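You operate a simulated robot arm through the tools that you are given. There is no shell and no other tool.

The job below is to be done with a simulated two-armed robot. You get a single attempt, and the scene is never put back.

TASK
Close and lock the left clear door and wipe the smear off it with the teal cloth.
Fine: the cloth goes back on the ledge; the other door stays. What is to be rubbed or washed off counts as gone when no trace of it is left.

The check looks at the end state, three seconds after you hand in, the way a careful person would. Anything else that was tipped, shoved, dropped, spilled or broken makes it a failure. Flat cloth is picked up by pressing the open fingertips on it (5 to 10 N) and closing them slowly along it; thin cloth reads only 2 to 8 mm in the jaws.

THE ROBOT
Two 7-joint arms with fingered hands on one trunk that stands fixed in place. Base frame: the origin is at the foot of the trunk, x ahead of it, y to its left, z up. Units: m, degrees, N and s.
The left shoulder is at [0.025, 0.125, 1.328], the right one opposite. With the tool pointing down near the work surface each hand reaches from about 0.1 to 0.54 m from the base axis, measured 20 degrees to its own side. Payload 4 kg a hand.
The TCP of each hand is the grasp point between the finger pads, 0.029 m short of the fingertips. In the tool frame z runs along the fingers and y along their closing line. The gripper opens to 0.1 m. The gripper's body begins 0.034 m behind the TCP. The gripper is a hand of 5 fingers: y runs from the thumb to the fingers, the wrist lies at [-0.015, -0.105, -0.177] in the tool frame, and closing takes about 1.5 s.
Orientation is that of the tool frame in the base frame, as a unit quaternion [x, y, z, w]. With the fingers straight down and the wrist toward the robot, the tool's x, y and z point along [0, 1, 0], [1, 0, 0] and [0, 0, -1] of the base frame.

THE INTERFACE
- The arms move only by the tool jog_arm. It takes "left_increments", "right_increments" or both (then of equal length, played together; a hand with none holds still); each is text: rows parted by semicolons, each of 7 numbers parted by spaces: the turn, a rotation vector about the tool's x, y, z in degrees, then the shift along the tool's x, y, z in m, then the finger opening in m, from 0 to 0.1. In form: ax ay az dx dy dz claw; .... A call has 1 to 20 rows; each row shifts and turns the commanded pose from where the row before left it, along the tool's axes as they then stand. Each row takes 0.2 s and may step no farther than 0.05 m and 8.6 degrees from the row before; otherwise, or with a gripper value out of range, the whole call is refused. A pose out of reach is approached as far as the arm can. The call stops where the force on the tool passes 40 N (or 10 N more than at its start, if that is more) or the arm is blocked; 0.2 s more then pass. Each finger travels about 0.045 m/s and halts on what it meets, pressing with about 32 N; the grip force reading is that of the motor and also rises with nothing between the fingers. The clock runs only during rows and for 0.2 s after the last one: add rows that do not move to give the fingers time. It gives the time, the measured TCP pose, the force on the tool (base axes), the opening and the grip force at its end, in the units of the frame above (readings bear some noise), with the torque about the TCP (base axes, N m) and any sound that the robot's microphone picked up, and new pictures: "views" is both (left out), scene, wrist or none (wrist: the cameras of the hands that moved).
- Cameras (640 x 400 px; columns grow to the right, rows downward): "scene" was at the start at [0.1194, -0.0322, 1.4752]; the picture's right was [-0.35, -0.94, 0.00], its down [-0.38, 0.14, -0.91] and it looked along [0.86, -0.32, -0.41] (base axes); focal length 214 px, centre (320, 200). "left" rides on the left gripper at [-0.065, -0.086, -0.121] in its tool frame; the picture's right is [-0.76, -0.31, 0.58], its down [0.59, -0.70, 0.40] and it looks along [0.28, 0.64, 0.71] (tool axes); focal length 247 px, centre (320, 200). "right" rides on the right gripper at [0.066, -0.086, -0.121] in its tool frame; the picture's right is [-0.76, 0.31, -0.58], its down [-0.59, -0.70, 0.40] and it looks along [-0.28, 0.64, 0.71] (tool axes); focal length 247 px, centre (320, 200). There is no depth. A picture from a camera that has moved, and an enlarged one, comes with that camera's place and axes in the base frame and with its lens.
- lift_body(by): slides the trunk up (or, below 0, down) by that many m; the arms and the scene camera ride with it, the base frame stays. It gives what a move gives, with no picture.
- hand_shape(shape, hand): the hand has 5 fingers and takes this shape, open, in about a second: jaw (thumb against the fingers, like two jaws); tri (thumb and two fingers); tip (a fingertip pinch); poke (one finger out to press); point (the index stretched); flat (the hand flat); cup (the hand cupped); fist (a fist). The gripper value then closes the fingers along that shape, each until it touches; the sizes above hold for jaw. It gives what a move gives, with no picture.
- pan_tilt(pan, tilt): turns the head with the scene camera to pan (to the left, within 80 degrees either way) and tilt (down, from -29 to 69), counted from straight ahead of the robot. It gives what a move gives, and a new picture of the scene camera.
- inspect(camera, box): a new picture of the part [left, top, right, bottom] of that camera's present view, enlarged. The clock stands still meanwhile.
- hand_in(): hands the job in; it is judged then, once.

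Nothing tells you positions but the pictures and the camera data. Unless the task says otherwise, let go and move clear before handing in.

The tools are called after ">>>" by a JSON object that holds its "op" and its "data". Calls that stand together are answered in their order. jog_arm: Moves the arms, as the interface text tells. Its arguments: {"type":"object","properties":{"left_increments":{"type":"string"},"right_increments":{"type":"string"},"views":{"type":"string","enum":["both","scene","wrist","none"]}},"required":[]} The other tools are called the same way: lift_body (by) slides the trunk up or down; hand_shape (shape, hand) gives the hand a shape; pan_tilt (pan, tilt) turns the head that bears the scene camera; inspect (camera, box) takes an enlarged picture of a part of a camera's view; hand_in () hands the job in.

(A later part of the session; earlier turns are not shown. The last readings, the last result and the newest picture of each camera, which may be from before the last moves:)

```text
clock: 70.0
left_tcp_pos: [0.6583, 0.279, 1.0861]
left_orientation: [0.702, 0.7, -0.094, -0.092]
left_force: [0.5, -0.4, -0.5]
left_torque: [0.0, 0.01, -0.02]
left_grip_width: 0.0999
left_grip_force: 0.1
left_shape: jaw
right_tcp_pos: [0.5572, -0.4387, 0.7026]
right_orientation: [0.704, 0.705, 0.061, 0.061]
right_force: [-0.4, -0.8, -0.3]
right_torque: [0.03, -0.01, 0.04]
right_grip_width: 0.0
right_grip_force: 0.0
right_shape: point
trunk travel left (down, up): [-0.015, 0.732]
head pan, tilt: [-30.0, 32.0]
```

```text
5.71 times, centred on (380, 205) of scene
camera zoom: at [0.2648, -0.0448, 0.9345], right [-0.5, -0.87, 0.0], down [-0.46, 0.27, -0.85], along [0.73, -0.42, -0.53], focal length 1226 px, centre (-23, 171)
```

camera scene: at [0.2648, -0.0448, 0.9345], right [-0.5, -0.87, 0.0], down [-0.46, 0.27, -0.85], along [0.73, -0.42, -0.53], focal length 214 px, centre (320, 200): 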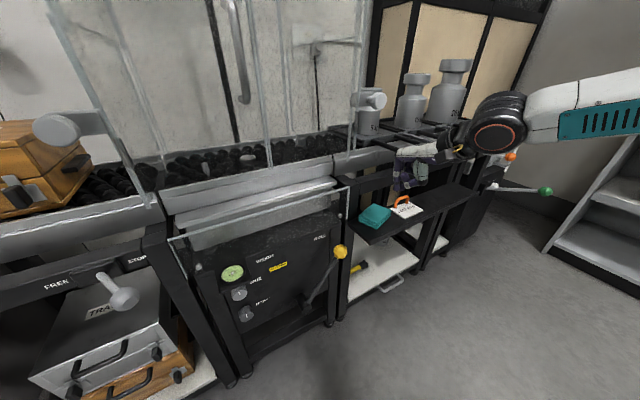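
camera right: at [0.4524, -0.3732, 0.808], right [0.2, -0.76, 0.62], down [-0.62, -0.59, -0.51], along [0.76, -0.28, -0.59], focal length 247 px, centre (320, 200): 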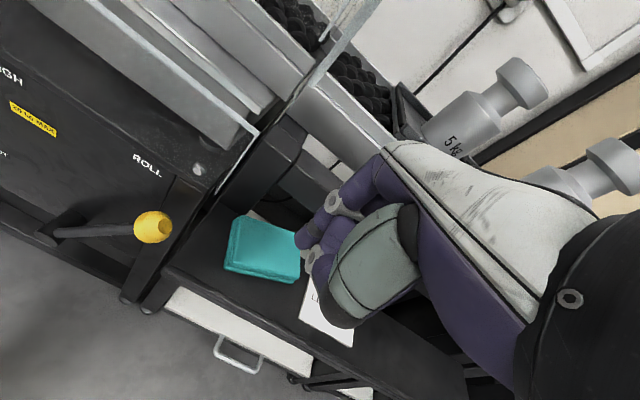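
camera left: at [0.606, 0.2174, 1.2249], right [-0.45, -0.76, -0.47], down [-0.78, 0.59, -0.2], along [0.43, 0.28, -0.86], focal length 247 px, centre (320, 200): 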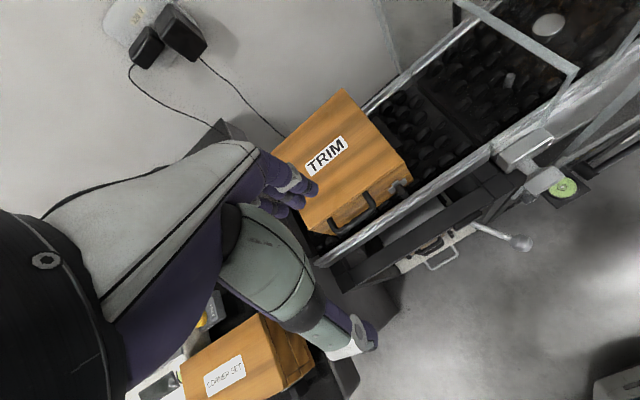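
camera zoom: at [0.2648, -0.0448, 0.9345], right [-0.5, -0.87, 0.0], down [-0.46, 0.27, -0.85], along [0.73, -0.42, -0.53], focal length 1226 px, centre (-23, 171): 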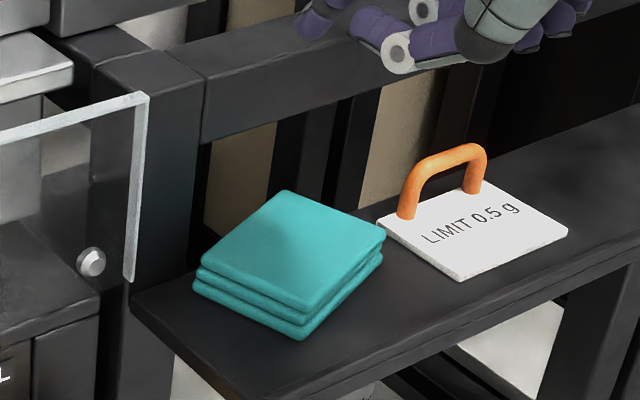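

The beam's front face is at x≈0.661 with its underside at z≈0.624, and the pad's centre is at (0.627, -0.442), turned about 20°. A narrow thumb-and-finger grip across its short side, toward its left end, could just fit. I look at the "tip" and "tri" shapes.

>>> {"op": "hand_shape", "data": {"hand": "right", "shape": "tip"}}

>>> {"op": "jog_arm", "data": {"right_increments": "0 0 0 0 0 0 0.1; 0 0 0 0 0 0 0.1; 0 0 0 0 0 0 0.1; 0 0 0 0 0 0 0.1", "views": "none"}}

>>> {"op": "inspect", "data": {"camera": "scene", "box": [350, 130, 450, 250]}}

>>> {"op": "inspect", "data": {"camera": "right", "box": [160, 100, 420, 340]}}

>>> {"op": "hand_shape", "data": {"hand": "right", "shape": "tri"}}

>>> {"op": "jog_arm", "data": {"right_increments": "0 0 0 0 0 0 0.1; 0 0 0 0 0 0 0.1; 0 0 0 0 0 0 0.1; 0 0 0 0 0 0 0.1", "views": "none"}}

>>> {"op": "inspect", "data": {"camera": "scene", "box": [350, 130, 450, 250]}}

>>> {"op": "inspect", "data": {"camera": "right", "box": [160, 100, 420, 340]}}

```text
clock: 70.9
left_tcp_pos: [0.6577, 0.2793, 1.0849]
left_orientation: [0.702, 0.7, -0.093, -0.093]
left_force: [-0.6, -0.2, -0.2]
left_torque: [0.02, 0.01, -0.02]
left_grip_width: 0.0997
left_grip_force: 0.0
left_shape: jaw
right_tcp_pos: [0.557, -0.4369, 0.7017]
right_orientation: [0.704, 0.705, 0.062, 0.062]
right_force: [0.1, 0.0, 0.0]
right_torque: [0.01, -0.03, -0.02]
right_grip_width: 0.0999
right_grip_force: 0.0
right_shape: tip
trunk travel left (down, up): [-0.015, 0.732]
head pan, tilt: [-30.0, 32.0]
```

```text
clock: 71.9
left_tcp_pos: [0.6586, 0.2805, 1.086]
left_orientation: [0.702, 0.7, -0.094, -0.093]
left_force: [0.0, 0.5, -0.4]
left_torque: [-0.01, 0.02, -0.02]
left_grip_width: 0.1
left_grip_force: 0.1
left_shape: jaw
right_tcp_pos: [0.5576, -0.4387, 0.7017]
right_orientation: [0.704, 0.704, 0.062, 0.062]
right_force: [-0.2, -0.3, -0.8]
right_torque: [0.02, 0.01, -0.01]
right_grip_width: 0.0997
right_grip_force: 0.0
right_shape: tip
trunk travel left (down, up): [-0.015, 0.732]
head pan, tilt: [-30.0, 32.0]
```

```text
3.33 times, centred on (400, 190) of scene
camera zoom: at [0.2648, -0.0448, 0.9345], right [-0.5, -0.87, 0.0], down [-0.46, 0.27, -0.85], along [0.73, -0.42, -0.53], focal length 715 px, centre (53, 233)
```

zoom: 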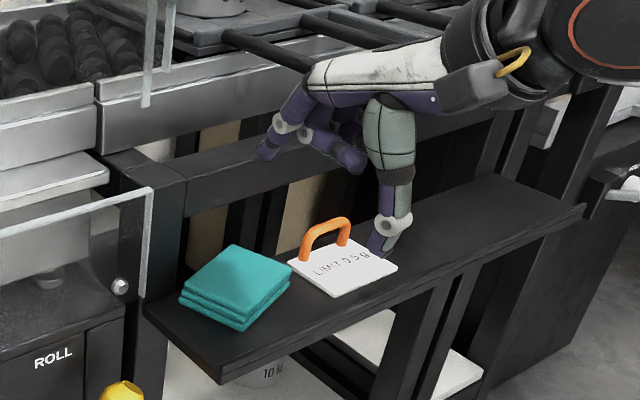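

```text
1.67 times, centred on (290, 220) of right
camera zoom: at [0.4525, -0.3732, 0.8081], right [0.2, -0.76, 0.62], down [-0.62, -0.59, -0.51], along [0.76, -0.28, -0.59], focal length 412 px, centre (370, 167)
```

zoom: 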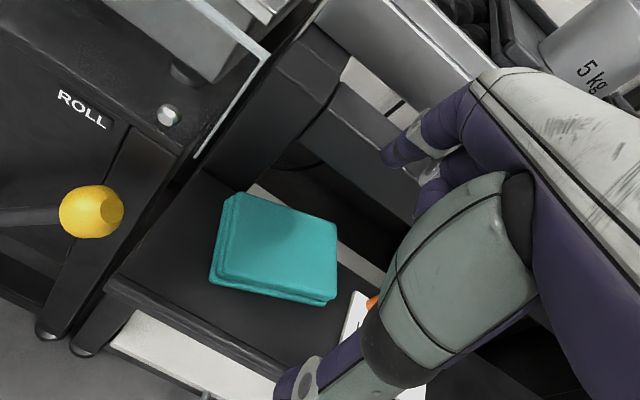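

```text
clock: 72.8
left_tcp_pos: [0.6585, 0.2801, 1.086]
left_orientation: [0.702, 0.7, -0.094, -0.094]
left_force: [-1.1, -0.1, 0.2]
left_torque: [-0.01, -0.01, 0.01]
left_grip_width: 0.1001
left_grip_force: 0.0
left_shape: jaw
right_tcp_pos: [0.5576, -0.4389, 0.7025]
right_orientation: [0.705, 0.704, 0.061, 0.061]
right_force: [-0.2, -0.5, 0.1]
right_torque: [-0.02, -0.04, 0.02]
right_grip_width: 0.0999
right_grip_force: 0.0
right_shape: tri
trunk travel left (down, up): [-0.015, 0.732]
head pan, tilt: [-30.0, 32.0]
```

```text
clock: 73.8
left_tcp_pos: [0.6588, 0.2815, 1.0855]
left_orientation: [0.702, 0.7, -0.094, -0.092]
left_force: [0.2, -0.8, 0.1]
left_torque: [0.04, -0.03, 0.02]
left_grip_width: 0.0999
left_grip_force: 0.2
left_shape: jaw
right_tcp_pos: [0.5564, -0.4382, 0.7021]
right_orientation: [0.704, 0.705, 0.062, 0.061]
right_force: [-0.5, 0.5, 0.0]
right_torque: [0.0, -0.01, -0.02]
right_grip_width: 0.0998
right_grip_force: 0.1
right_shape: tri
trunk travel left (down, up): [-0.015, 0.732]
head pan, tilt: [-30.0, 32.0]
```

```text
3.33 times, centred on (400, 190) of scene
camera zoom: at [0.2648, -0.0448, 0.9345], right [-0.5, -0.87, 0.0], down [-0.46, 0.27, -0.85], along [0.73, -0.42, -0.53], focal length 715 px, centre (53, 233)
```

zoom: 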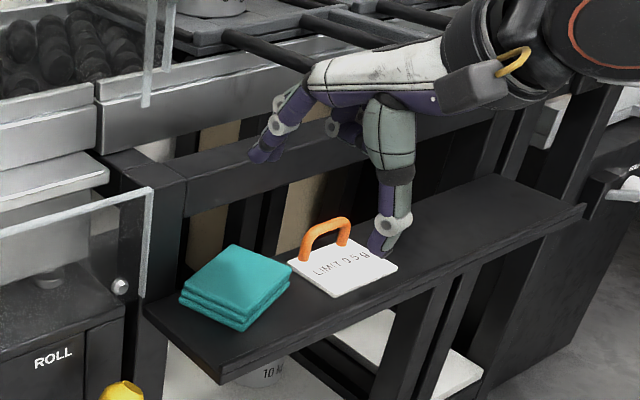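

```text
1.67 times, centred on (290, 220) of right
camera zoom: at [0.4525, -0.3732, 0.8081], right [0.2, -0.76, 0.62], down [-0.62, -0.59, -0.51], along [0.76, -0.28, -0.59], focal length 412 px, centre (370, 167)
```

zoom: 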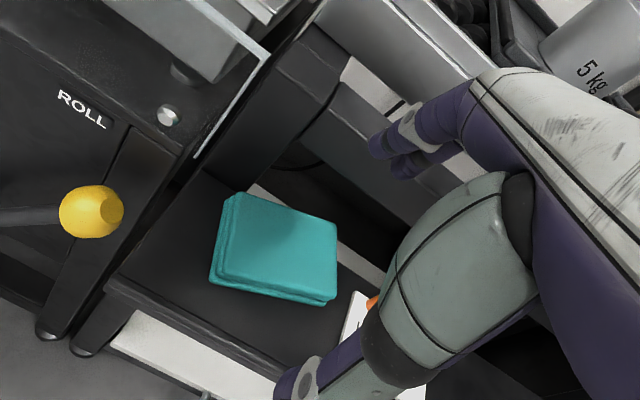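

The "tip" shape gives a slim thumb-and-index pincer. I use it to straddle the pad's short side near its left end, with the hand yawed 20° and nearly vertical, then slide the pad forward away from the beam. First I hover into place.

>>> {"op": "hand_shape", "data": {"hand": "right", "shape": "tip"}}

>>> {"op": "jog_arm", "data": {"right_increments": "0 0 -6.67 0 -0.0043 0.025 0.09; 0 0 -6.67 0 -0.0043 0.025 0.08; 0 0 -6.67 0 -0.0043 0.025 0.074; 6 0 0 0 0 0 0.074; 0 0 0 0 0.02 0.0014 0.074; 0 0 0 0 0.02 0.0014 0.074; 0 0 0 0 0 0 0.074", "views": "both"}}

>>> {"op": "inspect", "data": {"camera": "scene", "box": [345, 150, 430, 240]}}

>>> {"op": "inspect", "data": {"camera": "right", "box": [160, 120, 400, 340]}}

```text
clock: 74.7
left_tcp_pos: [0.6564, 0.2801, 1.0861]
left_orientation: [0.702, 0.7, -0.094, -0.092]
left_force: [-0.3, 0.6, 0.3]
left_torque: [-0.01, -0.01, 0.01]
left_grip_width: 0.0999
left_grip_force: 0.1
left_shape: jaw
right_tcp_pos: [0.5575, -0.4382, 0.703]
right_orientation: [0.705, 0.704, 0.062, 0.062]
right_force: [0.2, 0.0, 0.1]
right_torque: [0.02, -0.02, -0.01]
right_grip_width: 0.0998
right_grip_force: 0.0
right_shape: tip
trunk travel left (down, up): [-0.015, 0.732]
head pan, tilt: [-30.0, 32.0]
```

```text
clock: 76.3
left_tcp_pos: [0.6589, 0.2797, 1.0868]
left_orientation: [0.702, 0.699, -0.094, -0.093]
left_force: [-0.5, -0.1, 0.5]
left_torque: [-0.01, 0.01, 0.02]
left_grip_width: 0.0997
left_grip_force: 0.1
left_shape: jaw
right_tcp_pos: [0.5941, -0.4277, 0.6251]
right_orientation: [0.575, 0.817, 0.007, 0.042]
right_force: [-0.3, 0.0, -0.9]
right_torque: [-0.01, -0.01, -0.03]
right_grip_width: 0.0743
right_grip_force: 0.0
right_shape: tip
trunk travel left (down, up): [-0.015, 0.732]
head pan, tilt: [-30.0, 32.0]
camera scene: at [0.2648, -0.0448, 0.9345], right [-0.5, -0.87, 0.0], down [-0.46, 0.27, -0.85], along [0.73, -0.42, -0.53], focal length 214 px, centre (320, 200)
camera right: at [0.4833, -0.3901, 0.7382], right [0.5, -0.59, 0.64], down [-0.43, -0.81, -0.4], along [0.75, -0.07, -0.66], focal length 247 px, centre (320, 200)
```

scene: 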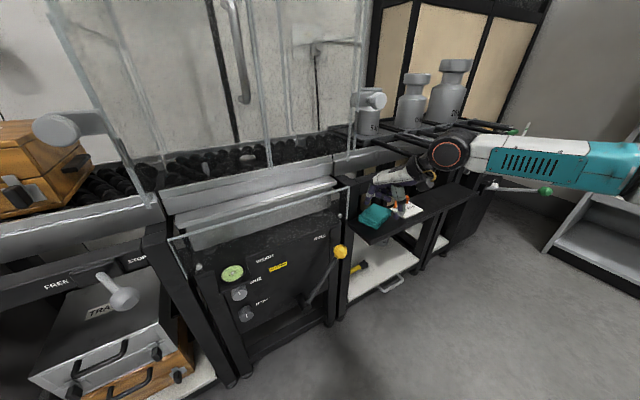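
right: 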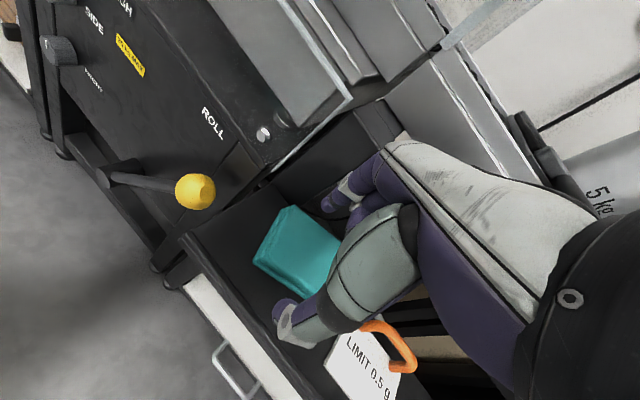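

```text
4.44 times, centred on (388, 195) of scene
camera zoom: at [0.2648, -0.0448, 0.9345], right [-0.5, -0.87, 0.0], down [-0.46, 0.27, -0.85], along [0.73, -0.42, -0.53], focal length 953 px, centre (20, 222)
```

zoom: 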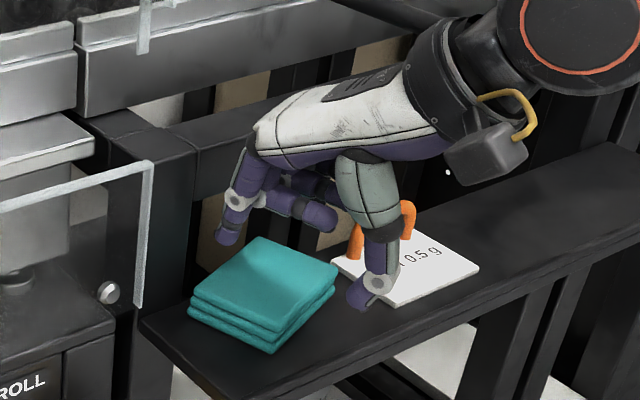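

```text
1.82 times, centred on (280, 230) of right
camera zoom: at [0.4833, -0.3901, 0.7382], right [0.5, -0.59, 0.64], down [-0.43, -0.81, -0.4], along [0.75, -0.07, -0.66], focal length 449 px, centre (393, 146)
```

zoom: 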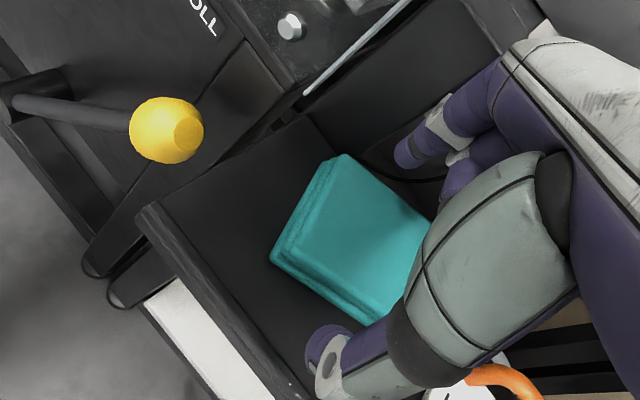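

The pincer is lined up with the pad's short side. I move 2 cm forward to straddle its left part and check the clearance.

>>> {"op": "jog_arm", "data": {"right_increments": "0 0 0 -0.0005 0.011 0.0007 0.074; 0 0 0 -0.0005 0.011 0.0007 0.074; 0 0 0 0 0 0 0.074", "views": "wrist"}}

>>> {"op": "inspect", "data": {"camera": "scene", "box": [345, 150, 430, 240]}}

>>> {"op": "inspect", "data": {"camera": "right", "box": [200, 120, 380, 340]}}

```text
clock: 77.1
left_tcp_pos: [0.6586, 0.2794, 1.0856]
left_orientation: [0.702, 0.7, -0.094, -0.093]
left_force: [-0.1, -0.2, -0.6]
left_torque: [-0.02, 0.0, 0.0]
left_grip_width: 0.1001
left_grip_force: 0.1
left_shape: jaw
right_tcp_pos: [0.6154, -0.4199, 0.6257]
right_orientation: [0.575, 0.817, 0.007, 0.04]
right_force: [-1.2, -0.4, 0.4]
right_torque: [0.0, 0.0, -0.01]
right_grip_width: 0.0719
right_grip_force: 0.2
right_shape: tip
trunk travel left (down, up): [-0.015, 0.732]
head pan, tilt: [-30.0, 32.0]
camera right: at [0.5033, -0.3836, 0.7387], right [0.5, -0.59, 0.64], down [-0.43, -0.81, -0.4], along [0.75, -0.07, -0.66], focal length 247 px, centre (320, 200)
```

right: 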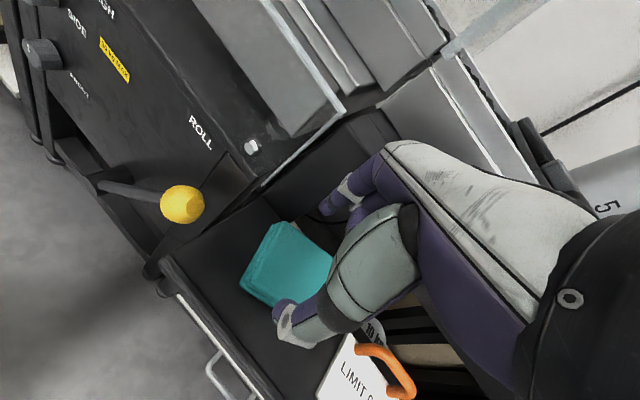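

```text
4.44 times, centred on (388, 195) of scene
camera zoom: at [0.2648, -0.0448, 0.9345], right [-0.5, -0.87, 0.0], down [-0.46, 0.27, -0.85], along [0.73, -0.42, -0.53], focal length 953 px, centre (20, 222)
```

zoom: 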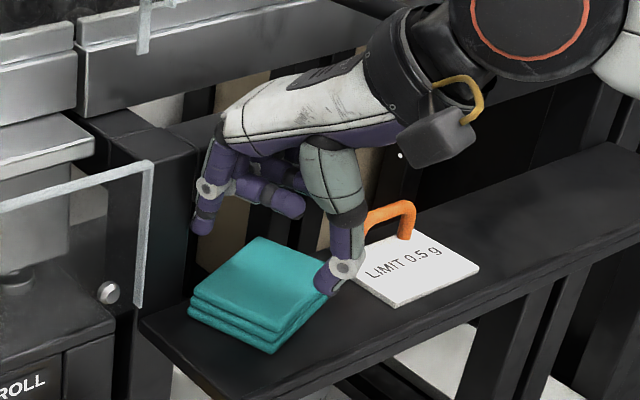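

```text
1.82 times, centred on (290, 230) of right
camera zoom: at [0.5033, -0.3836, 0.7387], right [0.5, -0.59, 0.64], down [-0.43, -0.81, -0.4], along [0.75, -0.07, -0.66], focal length 449 px, centre (374, 146)
```

zoom: 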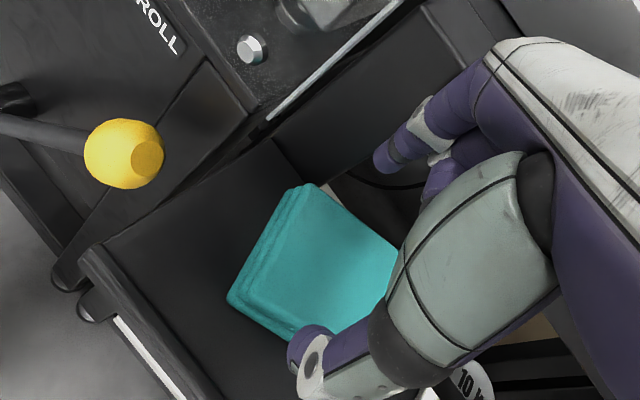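

The reading suggests the index is just brushing the beam. I narrow the opening slightly to 68 mm, which still clears the pad by about 5 mm each side, and go down in small steps.

>>> {"op": "jog_arm", "data": {"right_increments": "0 0 0 0 -0.001 0 0.068; 0 0 0 0 -0.0005 0.008 0.068; 0 0 0 0 -0.0005 0.008 0.068; 0 0 0 0 0 0 0.068", "views": "none"}}

>>> {"op": "inspect", "data": {"camera": "scene", "box": [345, 150, 430, 240]}}

>>> {"op": "inspect", "data": {"camera": "right", "box": [200, 120, 380, 340]}}

```text
clock: 78.1
left_tcp_pos: [0.659, 0.2797, 1.0869]
left_orientation: [0.702, 0.7, -0.094, -0.093]
left_force: [0.3, -0.9, -0.2]
left_torque: [0.0, 0.0, -0.03]
left_grip_width: 0.0999
left_grip_force: 0.1
left_shape: jaw
right_tcp_pos: [0.6134, -0.421, 0.6092]
right_orientation: [0.575, 0.817, 0.008, 0.042]
right_force: [0.0, -0.2, -0.3]
right_torque: [-0.01, 0.0, -0.02]
right_grip_width: 0.0681
right_grip_force: 0.0
right_shape: tip
trunk travel left (down, up): [-0.015, 0.732]
head pan, tilt: [-30.0, 32.0]
```

```text
4.44 times, centred on (388, 195) of scene
camera zoom: at [0.2649, -0.0448, 0.9345], right [-0.5, -0.87, 0.0], down [-0.46, 0.27, -0.85], along [0.73, -0.42, -0.53], focal length 953 px, centre (20, 222)
```

zoom: 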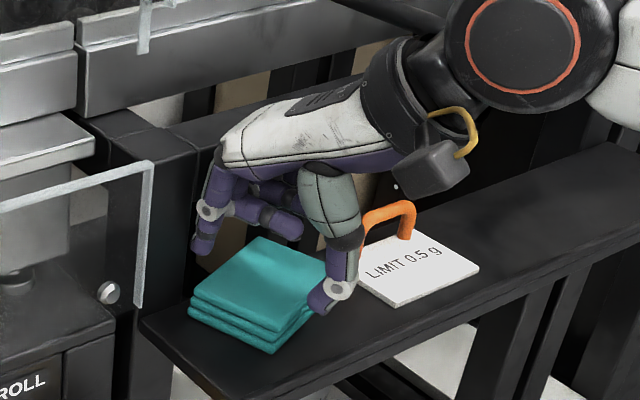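

```text
1.82 times, centred on (290, 230) of right
camera zoom: at [0.5027, -0.3849, 0.7229], right [0.5, -0.59, 0.64], down [-0.43, -0.81, -0.4], along [0.75, -0.07, -0.66], focal length 449 px, centre (374, 146)
```

zoom: 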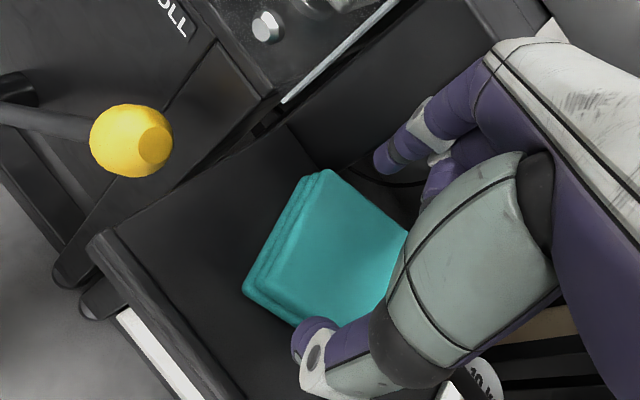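

It's clear with no contact. I keep going down alongside the pad.

>>> {"op": "jog_arm", "data": {"right_increments": "0 0 0 0 -0.0005 0.008 0.068; 0 0 0 0 -0.0004 0.006 0.068; 0 0 0 0 0 0 0.068", "views": "none"}}

>>> {"op": "inspect", "data": {"camera": "scene", "box": [345, 150, 430, 240]}}

>>> {"op": "inspect", "data": {"camera": "right", "box": [200, 120, 380, 340]}}

```text
clock: 78.9
left_tcp_pos: [0.6579, 0.28, 1.0865]
left_orientation: [0.702, 0.699, -0.094, -0.094]
left_force: [0.3, 0.2, -0.4]
left_torque: [-0.02, 0.01, 0.01]
left_grip_width: 0.0998
left_grip_force: 0.1
left_shape: jaw
right_tcp_pos: [0.6144, -0.4211, 0.5946]
right_orientation: [0.575, 0.817, 0.006, 0.042]
right_force: [0.8, 0.4, 0.0]
right_torque: [0.0, 0.03, 0.01]
right_grip_width: 0.0682
right_grip_force: 0.0
right_shape: tip
trunk travel left (down, up): [-0.015, 0.732]
head pan, tilt: [-30.0, 32.0]
```

```text
4.44 times, centred on (388, 195) of scene
camera zoom: at [0.2648, -0.0448, 0.9345], right [-0.5, -0.87, 0.0], down [-0.46, 0.27, -0.85], along [0.73, -0.42, -0.53], focal length 953 px, centre (20, 222)
```

zoom: 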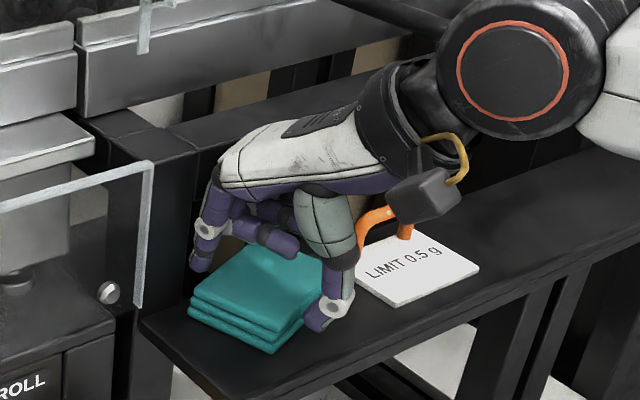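

```text
1.82 times, centred on (290, 230) of right
camera zoom: at [0.5037, -0.3859, 0.7086], right [0.5, -0.59, 0.64], down [-0.43, -0.81, -0.4], along [0.75, -0.07, -0.66], focal length 449 px, centre (374, 146)
```

zoom: 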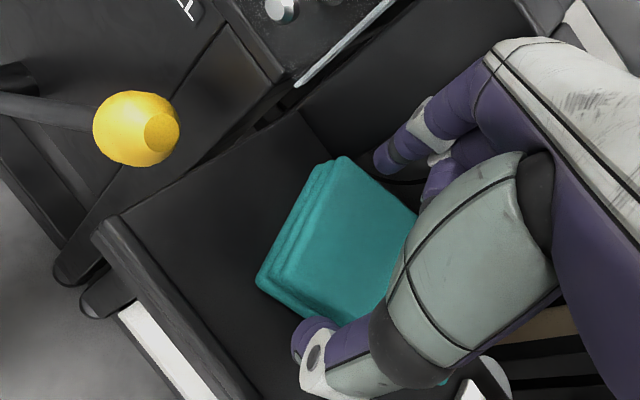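

Still free. I go down one more centimetre so the tips reach the lower half of the pad's sides.

>>> {"op": "jog_arm", "data": {"right_increments": "0 0 0 0 -0.0003 0.005 0.068; 0 0 0 0 -0.0003 0.005 0.068; 0 0 0 0 0 0 0.068", "views": "none"}}

>>> {"op": "inspect", "data": {"camera": "scene", "box": [345, 150, 430, 240]}}

>>> {"op": "inspect", "data": {"camera": "right", "box": [200, 120, 380, 340]}}

```text
clock: 79.7
left_tcp_pos: [0.6585, 0.2804, 1.087]
left_orientation: [0.702, 0.7, -0.094, -0.093]
left_force: [0.1, 0.5, 1.1]
left_torque: [0.03, -0.01, -0.02]
left_grip_width: 0.0997
left_grip_force: 0.0
left_shape: jaw
right_tcp_pos: [0.6154, -0.4227, 0.586]
right_orientation: [0.574, 0.818, 0.007, 0.041]
right_force: [0.9, 0.2, -0.7]
right_torque: [0.01, -0.02, -0.01]
right_grip_width: 0.0686
right_grip_force: 0.0
right_shape: tip
trunk travel left (down, up): [-0.015, 0.732]
head pan, tilt: [-30.0, 32.0]
```

```text
4.44 times, centred on (388, 195) of scene
camera zoom: at [0.2649, -0.0448, 0.9345], right [-0.5, -0.87, 0.0], down [-0.46, 0.27, -0.85], along [0.73, -0.42, -0.53], focal length 953 px, centre (20, 222)
```

zoom: 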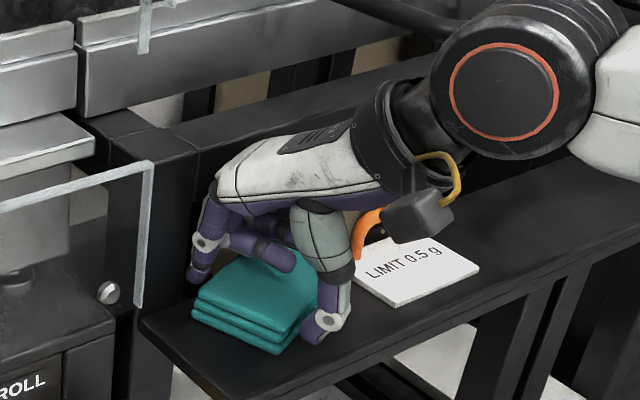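

```text
1.82 times, centred on (290, 230) of right
camera zoom: at [0.5047, -0.3861, 0.6978], right [0.5, -0.59, 0.64], down [-0.43, -0.81, -0.4], along [0.75, -0.07, -0.66], focal length 449 px, centre (374, 146)
```

zoom: 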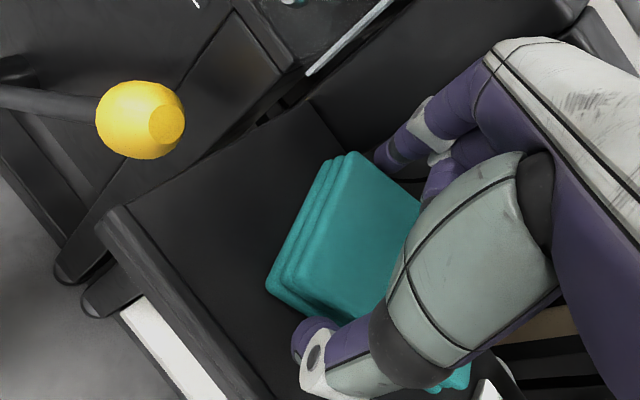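

The thumb is in front of the pad and the index behind it. I close slowly on the sides.

>>> {"op": "jog_arm", "data": {"right_increments": "0 0 0 0 0 0 0.064; 0 0 0 0 0 0 0.06; 0 0 0 0 0 0 0.056; 0 0 0 0 0 0 0.052; 0 0 0 0 0 0 0.048; 0 0 0 0 0 0 0.044; 0 0 0 0 0 0 0.04", "views": "none"}}

>>> {"op": "inspect", "data": {"camera": "scene", "box": [345, 150, 430, 240]}}

>>> {"op": "inspect", "data": {"camera": "right", "box": [200, 120, 380, 340]}}

```text
clock: 81.3
left_tcp_pos: [0.6578, 0.2805, 1.0851]
left_orientation: [0.701, 0.701, -0.094, -0.093]
left_force: [-0.4, -0.5, -0.1]
left_torque: [0.0, -0.03, 0.02]
left_grip_width: 0.1001
left_grip_force: 0.0
left_shape: jaw
right_tcp_pos: [0.6157, -0.4231, 0.5855]
right_orientation: [0.574, 0.817, 0.007, 0.041]
right_force: [-0.3, 0.4, 1.0]
right_torque: [-0.03, 0.11, 0.01]
right_grip_width: 0.0554
right_grip_force: 32.0
right_shape: tip
trunk travel left (down, up): [-0.015, 0.732]
head pan, tilt: [-30.0, 32.0]
```

```text
4.44 times, centred on (388, 195) of scene
camera zoom: at [0.2647, -0.0447, 0.9346], right [-0.5, -0.87, 0.0], down [-0.46, 0.27, -0.85], along [0.73, -0.42, -0.53], focal length 953 px, centre (20, 222)
```

zoom: 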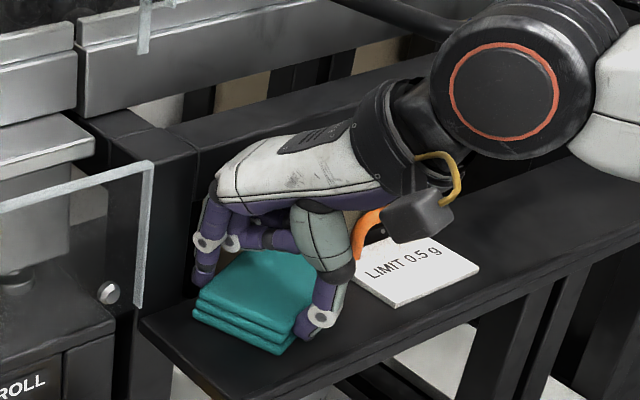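

```text
1.82 times, centred on (290, 230) of right
camera zoom: at [0.5046, -0.386, 0.6981], right [0.5, -0.59, 0.64], down [-0.43, -0.81, -0.4], along [0.75, -0.07, -0.66], focal length 449 px, centre (374, 146)
```

zoom: 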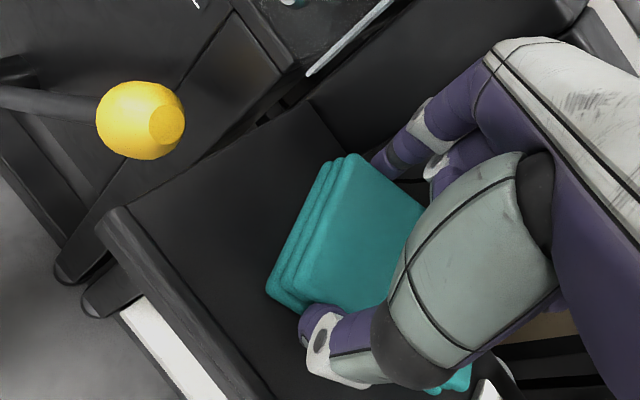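

The pad is gripped, with a 55 mm reading and 32 N. I lift it 1 cm, bring it toward me 2.5 cm while turning it straight, and set it down for a better, centred grip.

>>> {"op": "jog_arm", "data": {"right_increments": "0 0 0 0 0 -0.005 0.04; 0 0 0 0 0 -0.005 0.04; 0 0 0 0 0 0 0.04", "views": "none"}}

>>> {"op": "inspect", "data": {"camera": "scene", "box": [345, 150, 430, 240]}}

```text
clock: 82.1
left_tcp_pos: [0.6596, 0.2806, 1.0855]
left_orientation: [0.702, 0.7, -0.094, -0.092]
left_force: [-0.4, 0.3, 0.0]
left_torque: [-0.02, 0.01, 0.01]
left_grip_width: 0.1
left_grip_force: 0.1
left_shape: jaw
right_tcp_pos: [0.6166, -0.4212, 0.5947]
right_orientation: [0.574, 0.818, 0.007, 0.042]
right_force: [0.0, 0.0, -0.3]
right_torque: [0.0, 0.02, -0.04]
right_grip_width: 0.0555
right_grip_force: 32.3
right_shape: tip
trunk travel left (down, up): [-0.015, 0.732]
head pan, tilt: [-30.0, 32.0]
```

```text
4.44 times, centred on (388, 195) of scene
camera zoom: at [0.2649, -0.0448, 0.9345], right [-0.5, -0.87, 0.0], down [-0.46, 0.27, -0.85], along [0.73, -0.42, -0.53], focal length 953 px, centre (20, 222)
```

zoom: 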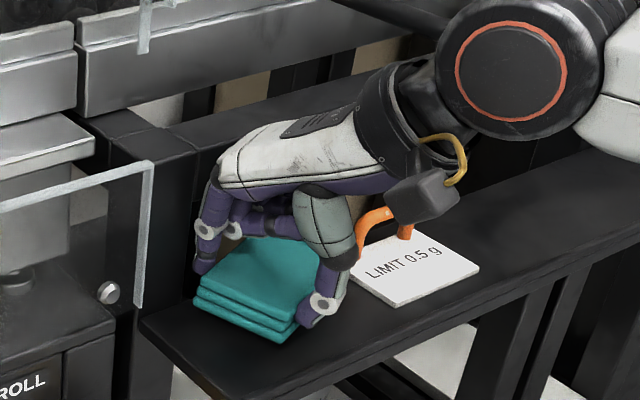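

The pad lifts cleanly. I shift it toward me, straighten it and lower it again.

>>> {"op": "jog_arm", "data": {"right_increments": "0 0 0 0.0083 -0.0096 0 0.04; 0 0 0 0.0083 -0.0096 0 0.04; 0 0 6.6 0 0 0 0.04; 0 0 6.6 0 0 0 0.04; 0 0 6.6 0 0 0 0.04; 0 0 0 0 -0.0002 0.005 0.04; 0 0 0 0 -0.0002 0.004 0.04; 0 0 0 0 0 0 0.04", "views": "wrist"}}

>>> {"op": "inspect", "data": {"camera": "scene", "box": [345, 150, 430, 240]}}

```text
clock: 83.9
left_tcp_pos: [0.657, 0.2801, 1.0876]
left_orientation: [0.703, 0.699, -0.094, -0.094]
left_force: [-0.6, 0.3, 0.3]
left_torque: [-0.03, -0.04, -0.01]
left_grip_width: 0.0997
left_grip_force: 0.1
left_shape: jaw
right_tcp_pos: [0.5906, -0.4129, 0.5868]
right_orientation: [0.706, 0.707, 0.014, 0.041]
right_force: [-4.7, 0.4, 10.6]
right_torque: [-0.05, 0.57, -0.04]
right_grip_width: 0.0551
right_grip_force: 32.1
right_shape: tip
trunk travel left (down, up): [-0.015, 0.732]
head pan, tilt: [-30.0, 32.0]
camera right: at [0.4969, -0.3445, 0.6987], right [0.26, -0.73, 0.63], down [-0.67, -0.6, -0.43], along [0.69, -0.31, -0.65], focal length 247 px, centre (320, 200)
```

right: 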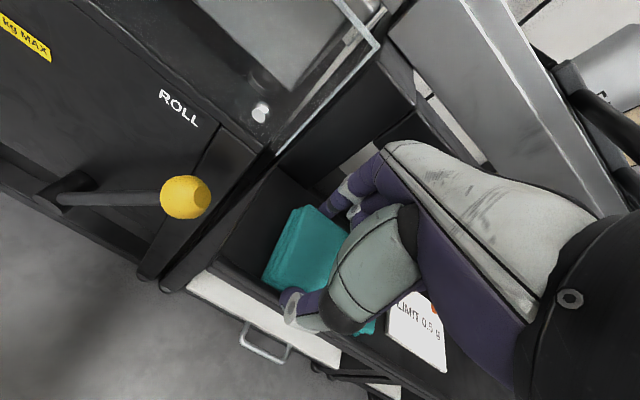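

```text
4.44 times, centred on (388, 195) of scene
camera zoom: at [0.2641, -0.0443, 0.935], right [-0.5, -0.87, 0.0], down [-0.46, 0.26, -0.85], along [0.73, -0.42, -0.53], focal length 953 px, centre (20, 222)
```

zoom: 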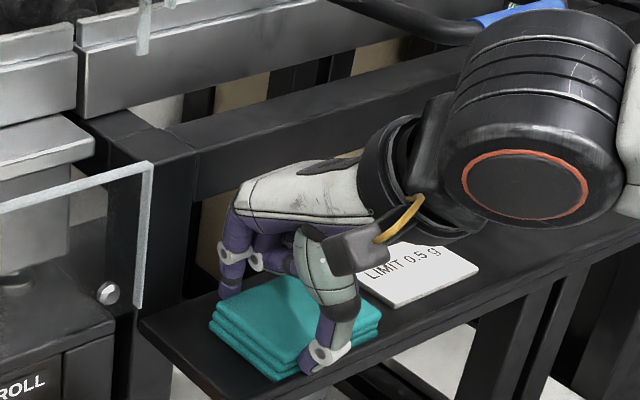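

The pad touches down on the ledge at about 10 N. I open and lift off to look at its new place.

>>> {"op": "jog_arm", "data": {"right_increments": "0 0 0 0 0 -0.001 0.05; 0 0 0 0 0 0 0.06; 0 0 0 0 0 0 0.068; 0 0 0 0 0 0 0.068; 0 0 0 0 0 -0.01 0.068; 0 0 0 0 0 -0.02 0.068; 0 0 0 0 -0.01 -0.03 0.068; 0 0 0 0 -0.02 -0.03 0.068", "views": "wrist"}}

>>> {"op": "hand_shape", "data": {"hand": "right", "shape": "jaw"}}

>>> {"op": "inspect", "data": {"camera": "scene", "box": [345, 150, 430, 240]}}

>>> {"op": "inspect", "data": {"camera": "right", "box": [160, 140, 400, 340]}}

```text
clock: 85.7
left_tcp_pos: [0.6581, 0.2803, 1.0857]
left_orientation: [0.702, 0.7, -0.094, -0.093]
left_force: [-0.3, 0.1, -0.4]
left_torque: [-0.03, 0.02, 0.01]
left_grip_width: 0.1
left_grip_force: 0.1
left_shape: jaw
right_tcp_pos: [0.5551, -0.4094, 0.6719]
right_orientation: [0.706, 0.707, 0.014, 0.039]
right_force: [0.2, 0.7, -1.2]
right_torque: [0.03, -0.01, -0.05]
right_grip_width: 0.0682
right_grip_force: 0.0
right_shape: tip
trunk travel left (down, up): [-0.015, 0.732]
head pan, tilt: [-30.0, 32.0]
camera right: at [0.4605, -0.3409, 0.7847], right [0.26, -0.74, 0.62], down [-0.67, -0.6, -0.43], along [0.69, -0.31, -0.65], focal length 247 px, centre (320, 200)
```

right: 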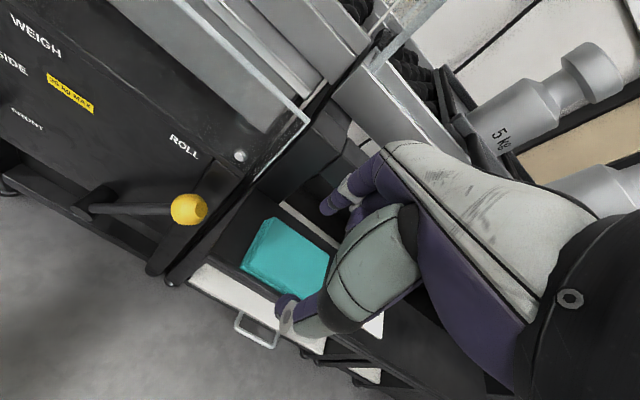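

```text
clock: 86.6
left_tcp_pos: [0.6594, 0.2803, 1.0855]
left_orientation: [0.702, 0.7, -0.094, -0.094]
left_force: [0.2, 0.4, -1.0]
left_torque: [-0.02, 0.03, -0.01]
left_grip_width: 0.0997
left_grip_force: 0.1
left_shape: jaw
right_tcp_pos: [0.5537, -0.4105, 0.6705]
right_orientation: [0.706, 0.707, 0.014, 0.039]
right_force: [-0.1, 0.2, 0.2]
right_torque: [-0.02, -0.02, 0.02]
right_grip_width: 0.0998
right_grip_force: 0.1
right_shape: jaw
trunk travel left (down, up): [-0.015, 0.732]
head pan, tilt: [-30.0, 32.0]
```

```text
4.44 times, centred on (388, 195) of scene
camera zoom: at [0.2648, -0.0449, 0.9345], right [-0.5, -0.87, 0.0], down [-0.46, 0.27, -0.85], along [0.73, -0.42, -0.53], focal length 953 px, centre (20, 222)
```

zoom: 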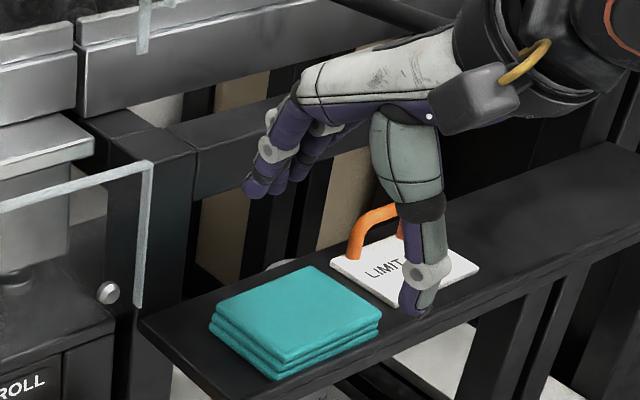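

```text
2.00 times, centred on (280, 240) of right
camera zoom: at [0.4609, -0.341, 0.7839], right [0.26, -0.74, 0.63], down [-0.67, -0.6, -0.43], along [0.69, -0.31, -0.65], focal length 494 px, centre (400, 120)
```

zoom: 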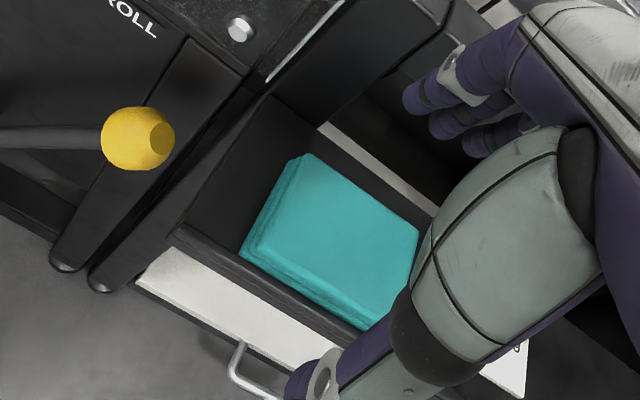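

The pad now lies straight on the ledge at about x 0.56–0.617, y -0.39 to -0.476, well clear of the beam and card. I level the hand in the full jaw shape and bring it over the pad's centre.

>>> {"op": "jog_arm", "data": {"right_increments": "4.3 2 0 -0.011 0.0175 0 0.09; 0 0 0 -0.011 0.0175 0.01 0.076; 0 0 0 0 0 0.02 0.076; 0 0 0 0 0 0.02 0.076; 0 0 0 0 0 0 0.076", "views": "wrist"}}

>>> {"op": "inspect", "data": {"camera": "scene", "box": [345, 150, 430, 240]}}

>>> {"op": "inspect", "data": {"camera": "right", "box": [180, 140, 380, 340]}}

```text
clock: 87.8
left_tcp_pos: [0.6575, 0.2806, 1.087]
left_orientation: [0.702, 0.7, -0.094, -0.093]
left_force: [-0.8, 0.5, -0.7]
left_torque: [0.02, -0.01, 0.02]
left_grip_width: 0.1001
left_grip_force: 0.0
left_shape: jaw
right_tcp_pos: [0.5899, -0.4305, 0.6234]
right_orientation: [0.706, 0.708, -0.001, 0.0]
right_force: [0.1, 0.1, -0.3]
right_torque: [0.01, -0.01, -0.01]
right_grip_width: 0.0762
right_grip_force: 0.1
right_shape: jaw
trunk travel left (down, up): [-0.015, 0.732]
head pan, tilt: [-30.0, 32.0]
camera right: at [0.505, -0.366, 0.7459], right [0.31, -0.76, 0.58], down [-0.7, -0.59, -0.4], along [0.64, -0.28, -0.71], focal length 247 px, centre (320, 200)
```

right: 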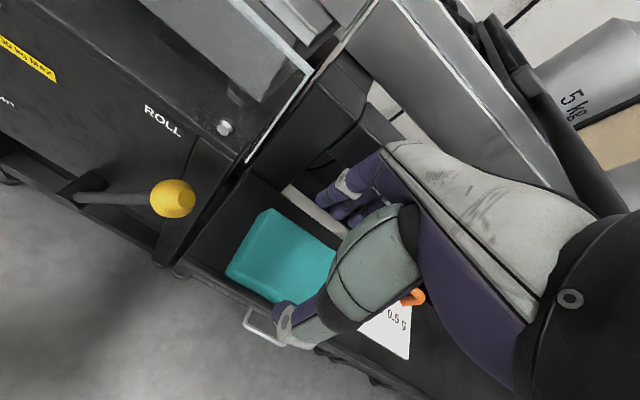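

```text
4.44 times, centred on (388, 195) of scene
camera zoom: at [0.2643, -0.0443, 0.9346], right [-0.5, -0.87, 0.0], down [-0.46, 0.26, -0.85], along [0.73, -0.42, -0.53], focal length 953 px, centre (20, 222)
```

zoom: 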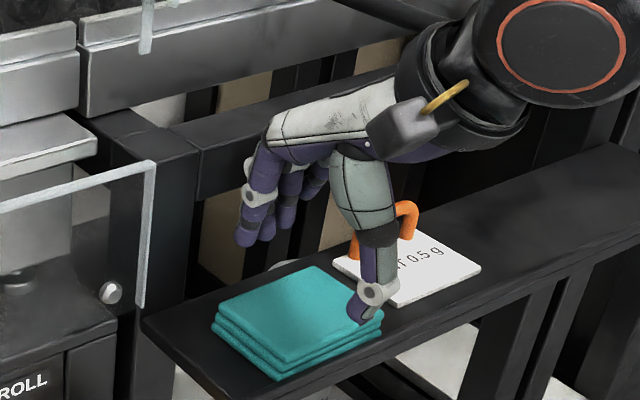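

```text
2.00 times, centred on (280, 240) of right
camera zoom: at [0.505, -0.366, 0.7459], right [0.31, -0.76, 0.58], down [-0.7, -0.59, -0.4], along [0.64, -0.28, -0.71], focal length 494 px, centre (400, 120)
```

zoom: 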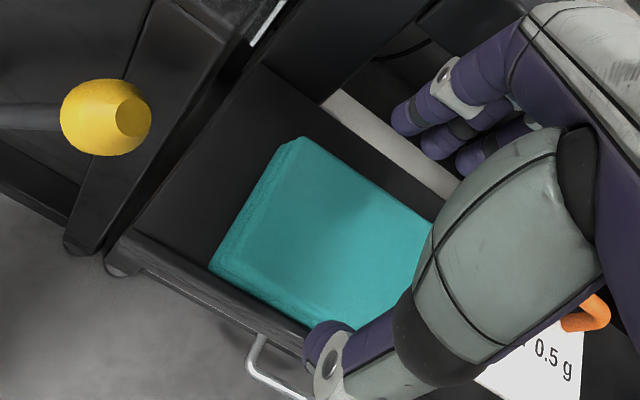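

The hand is centred over the pad (x 0.560–0.620). I go down with the jaws either side, watching the force.

>>> {"op": "jog_arm", "data": {"right_increments": "0 0 0 -0.004 0.0005 0.01 0.076; 0 0 0 0 0 0.01 0.076; 0 0 0 0 0 0.01 0.076; 0 0 0 0 0 0.005 0.076; 0 0 0 0 0 0 0.076", "views": "none"}}

>>> {"op": "inspect", "data": {"camera": "scene", "box": [345, 150, 430, 240]}}

>>> {"op": "inspect", "data": {"camera": "right", "box": [180, 140, 380, 340]}}

```text
clock: 89.0
left_tcp_pos: [0.6584, 0.2794, 1.0853]
left_orientation: [0.702, 0.7, -0.094, -0.093]
left_force: [0.6, -0.9, -0.8]
left_torque: [-0.03, -0.03, 0.03]
left_grip_width: 0.1001
left_grip_force: 0.1
left_shape: jaw
right_tcp_pos: [0.5912, -0.4344, 0.5905]
right_orientation: [0.708, 0.706, 0.0, 0.001]
right_force: [0.4, -0.7, -0.2]
right_torque: [-0.01, 0.03, 0.0]
right_grip_width: 0.0764
right_grip_force: 0.0
right_shape: jaw
trunk travel left (down, up): [-0.015, 0.732]
head pan, tilt: [-30.0, 32.0]
```

```text
4.44 times, centred on (388, 195) of scene
camera zoom: at [0.2649, -0.0447, 0.9345], right [-0.5, -0.87, 0.0], down [-0.46, 0.27, -0.85], along [0.73, -0.42, -0.53], focal length 953 px, centre (20, 222)
```

zoom: 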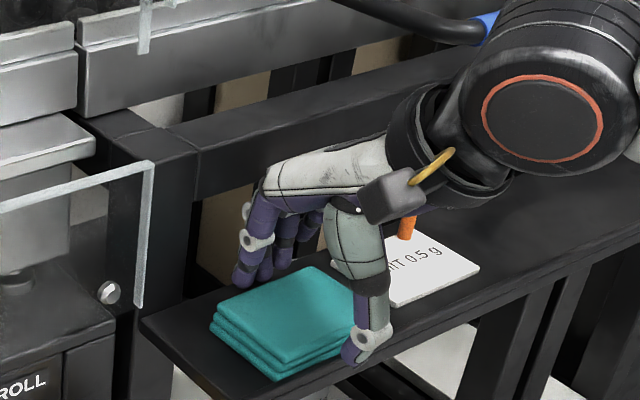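

```text
2.00 times, centred on (280, 240) of right
camera zoom: at [0.5052, -0.3709, 0.7116], right [0.31, -0.76, 0.58], down [-0.7, -0.59, -0.4], along [0.64, -0.28, -0.71], focal length 494 px, centre (400, 120)
```

zoom: 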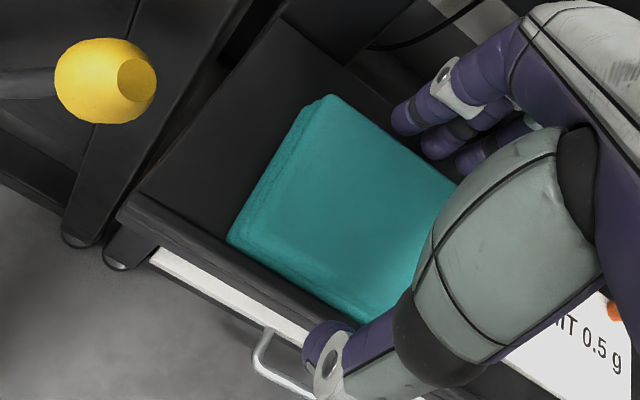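

The fingers are behind the pad and the thumb in front of it, with no contact. I lower 3 mm more and close.

>>> {"op": "jog_arm", "data": {"right_increments": "0 0 0 0 0 0.003 0.076; 0 0 0 0 0 0 0.07; 0 0 0 0 0 0 0.066; 0 0 0 0 0 0 0.062; 0 0 0 0 0 0 0.058; 0 0 0 0 0 0 0.054; 0 0 0 0 0 0 0.05; 0 0 0 0 0 0 0.045; 0 0 0 0 0 0 0.04; 0 0 0 0 0 0 0.04", "views": "none"}}

>>> {"op": "inspect", "data": {"camera": "scene", "box": [345, 150, 430, 240]}}

>>> {"op": "inspect", "data": {"camera": "right", "box": [180, 140, 380, 340]}}

```text
clock: 91.2
left_tcp_pos: [0.6581, 0.28, 1.0858]
left_orientation: [0.702, 0.7, -0.094, -0.093]
left_force: [-1.7, 0.1, -0.4]
left_torque: [-0.02, 0.0, -0.01]
left_grip_width: 0.0998
left_grip_force: 0.0
left_shape: jaw
right_tcp_pos: [0.5904, -0.4367, 0.5861]
right_orientation: [0.707, 0.707, -0.001, 0.0]
right_force: [1.0, -0.5, -0.2]
right_torque: [-0.03, 0.0, 0.05]
right_grip_width: 0.0599
right_grip_force: 31.7
right_shape: jaw
trunk travel left (down, up): [-0.015, 0.732]
head pan, tilt: [-30.0, 32.0]
```

```text
4.44 times, centred on (388, 195) of scene
camera zoom: at [0.265, -0.0447, 0.9345], right [-0.5, -0.87, 0.0], down [-0.46, 0.27, -0.85], along [0.73, -0.42, -0.53], focal length 953 px, centre (20, 222)
```

zoom: 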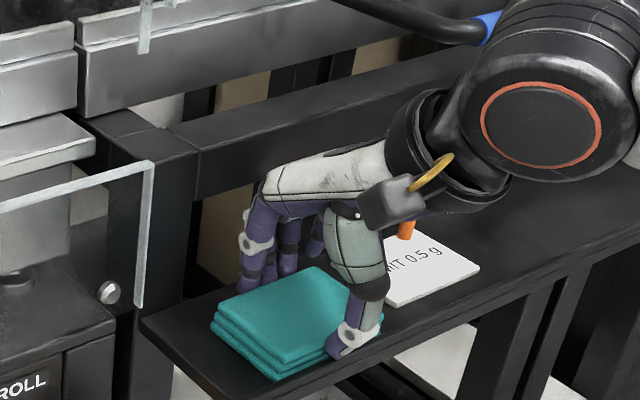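

```text
2.00 times, centred on (280, 240) of right
camera zoom: at [0.5051, -0.3711, 0.7086], right [0.31, -0.76, 0.58], down [-0.7, -0.59, -0.4], along [0.64, -0.28, -0.71], focal length 494 px, centre (400, 120)
```

zoom: 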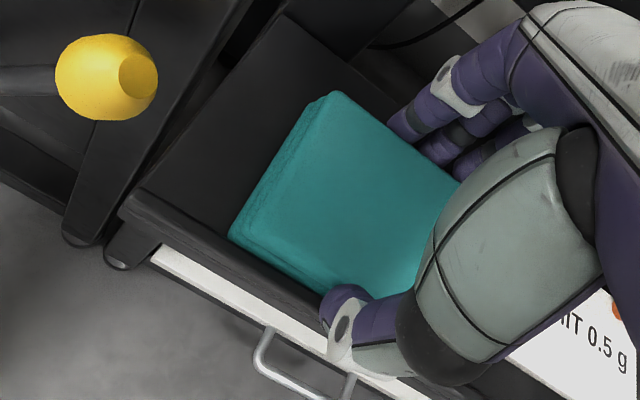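

The pad is firmly held at 60 mm with the full hand. I lift it straight up and then back away from the frame.

>>> {"op": "jog_arm", "data": {"right_increments": "0 0 0 0 0 -0.01 0.04; 0 0 0 0 -0.005 -0.02 0.04; 0 0 0 0 -0.02 -0.03 0.04; 0 0 0 0 -0.03 -0.035 0.04; 0 0 0 0 -0.03 -0.035 0.04; 0 0 0 0 -0.02 -0.035 0.04; 0 0 0 0 0 -0.035 0.04; 0 0 0 0 0 0 0.04", "views": "both"}}

>>> {"op": "inspect", "data": {"camera": "right", "box": [180, 140, 440, 380]}}

```text
clock: 93.0
left_tcp_pos: [0.6575, 0.2797, 1.086]
left_orientation: [0.702, 0.7, -0.094, -0.093]
left_force: [0.3, 1.1, -0.1]
left_torque: [0.01, 0.01, 0.02]
left_grip_width: 0.0998
left_grip_force: 0.0
left_shape: jaw
right_tcp_pos: [0.483, -0.4362, 0.7852]
right_orientation: [0.707, 0.708, -0.001, 0.001]
right_force: [0.2, -0.6, -0.5]
right_torque: [0.01, -0.02, 0.0]
right_grip_width: 0.0593
right_grip_force: 32.2
right_shape: jaw
trunk travel left (down, up): [-0.015, 0.732]
head pan, tilt: [-30.0, 32.0]
camera scene: at [0.265, -0.0447, 0.9345], right [-0.5, -0.87, 0.0], down [-0.46, 0.27, -0.85], along [0.73, -0.42, -0.53], focal length 214 px, centre (320, 200)
camera right: at [0.3989, -0.3714, 0.9088], right [0.31, -0.76, 0.58], down [-0.7, -0.59, -0.4], along [0.64, -0.28, -0.71], focal length 247 px, centre (320, 200)
```

scene: 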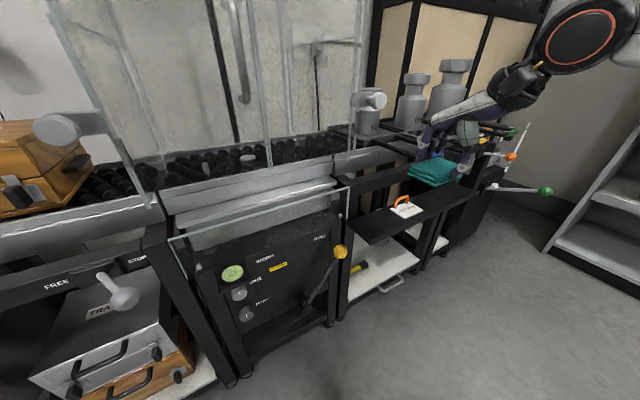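
right: 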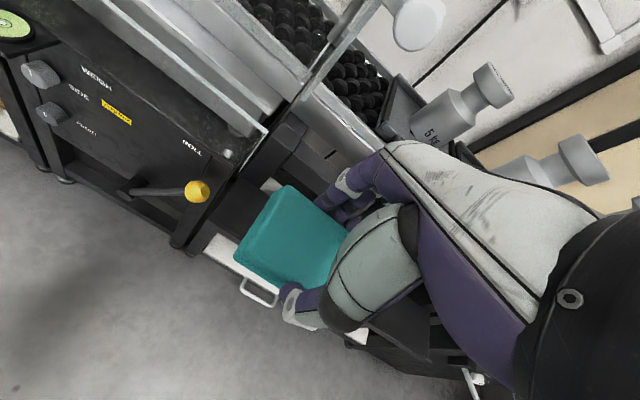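

```text
1.67 times, centred on (310, 260) of right
camera zoom: at [0.3989, -0.3714, 0.9088], right [0.31, -0.76, 0.58], down [-0.7, -0.59, -0.4], along [0.64, -0.28, -0.71], focal length 412 px, centre (337, 100)
```

zoom: 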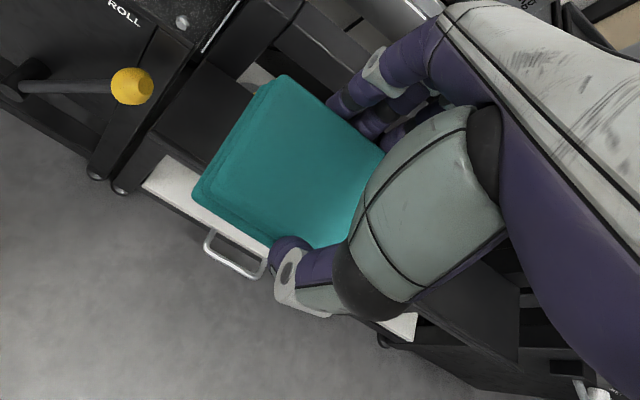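

The cloth is held and the ledge and card look undisturbed. I raise the trunk in small steps toward wiping height, watching the parked left hand.

>>> {"op": "lift_body", "data": {"by": 0.1}}

```text
clock: 94.3
left_tcp_pos: [0.5782, 0.2795, 1.256]
left_orientation: [0.706, 0.705, -0.046, -0.044]
left_force: [-0.4, 0.1, 0.4]
left_torque: [0.0, 0.05, 0.04]
left_grip_width: 0.0996
left_grip_force: 0.2
left_shape: jaw
right_tcp_pos: [0.4877, -0.4353, 0.886]
right_orientation: [0.706, 0.708, -0.001, -0.001]
right_force: [-0.6, 0.2, -0.3]
right_torque: [0.01, 0.0, 0.0]
right_grip_width: 0.0599
right_grip_force: 32.0
right_shape: jaw
trunk travel left (down, up): [-0.115, 0.632]
head pan, tilt: [-30.0, 32.0]
```

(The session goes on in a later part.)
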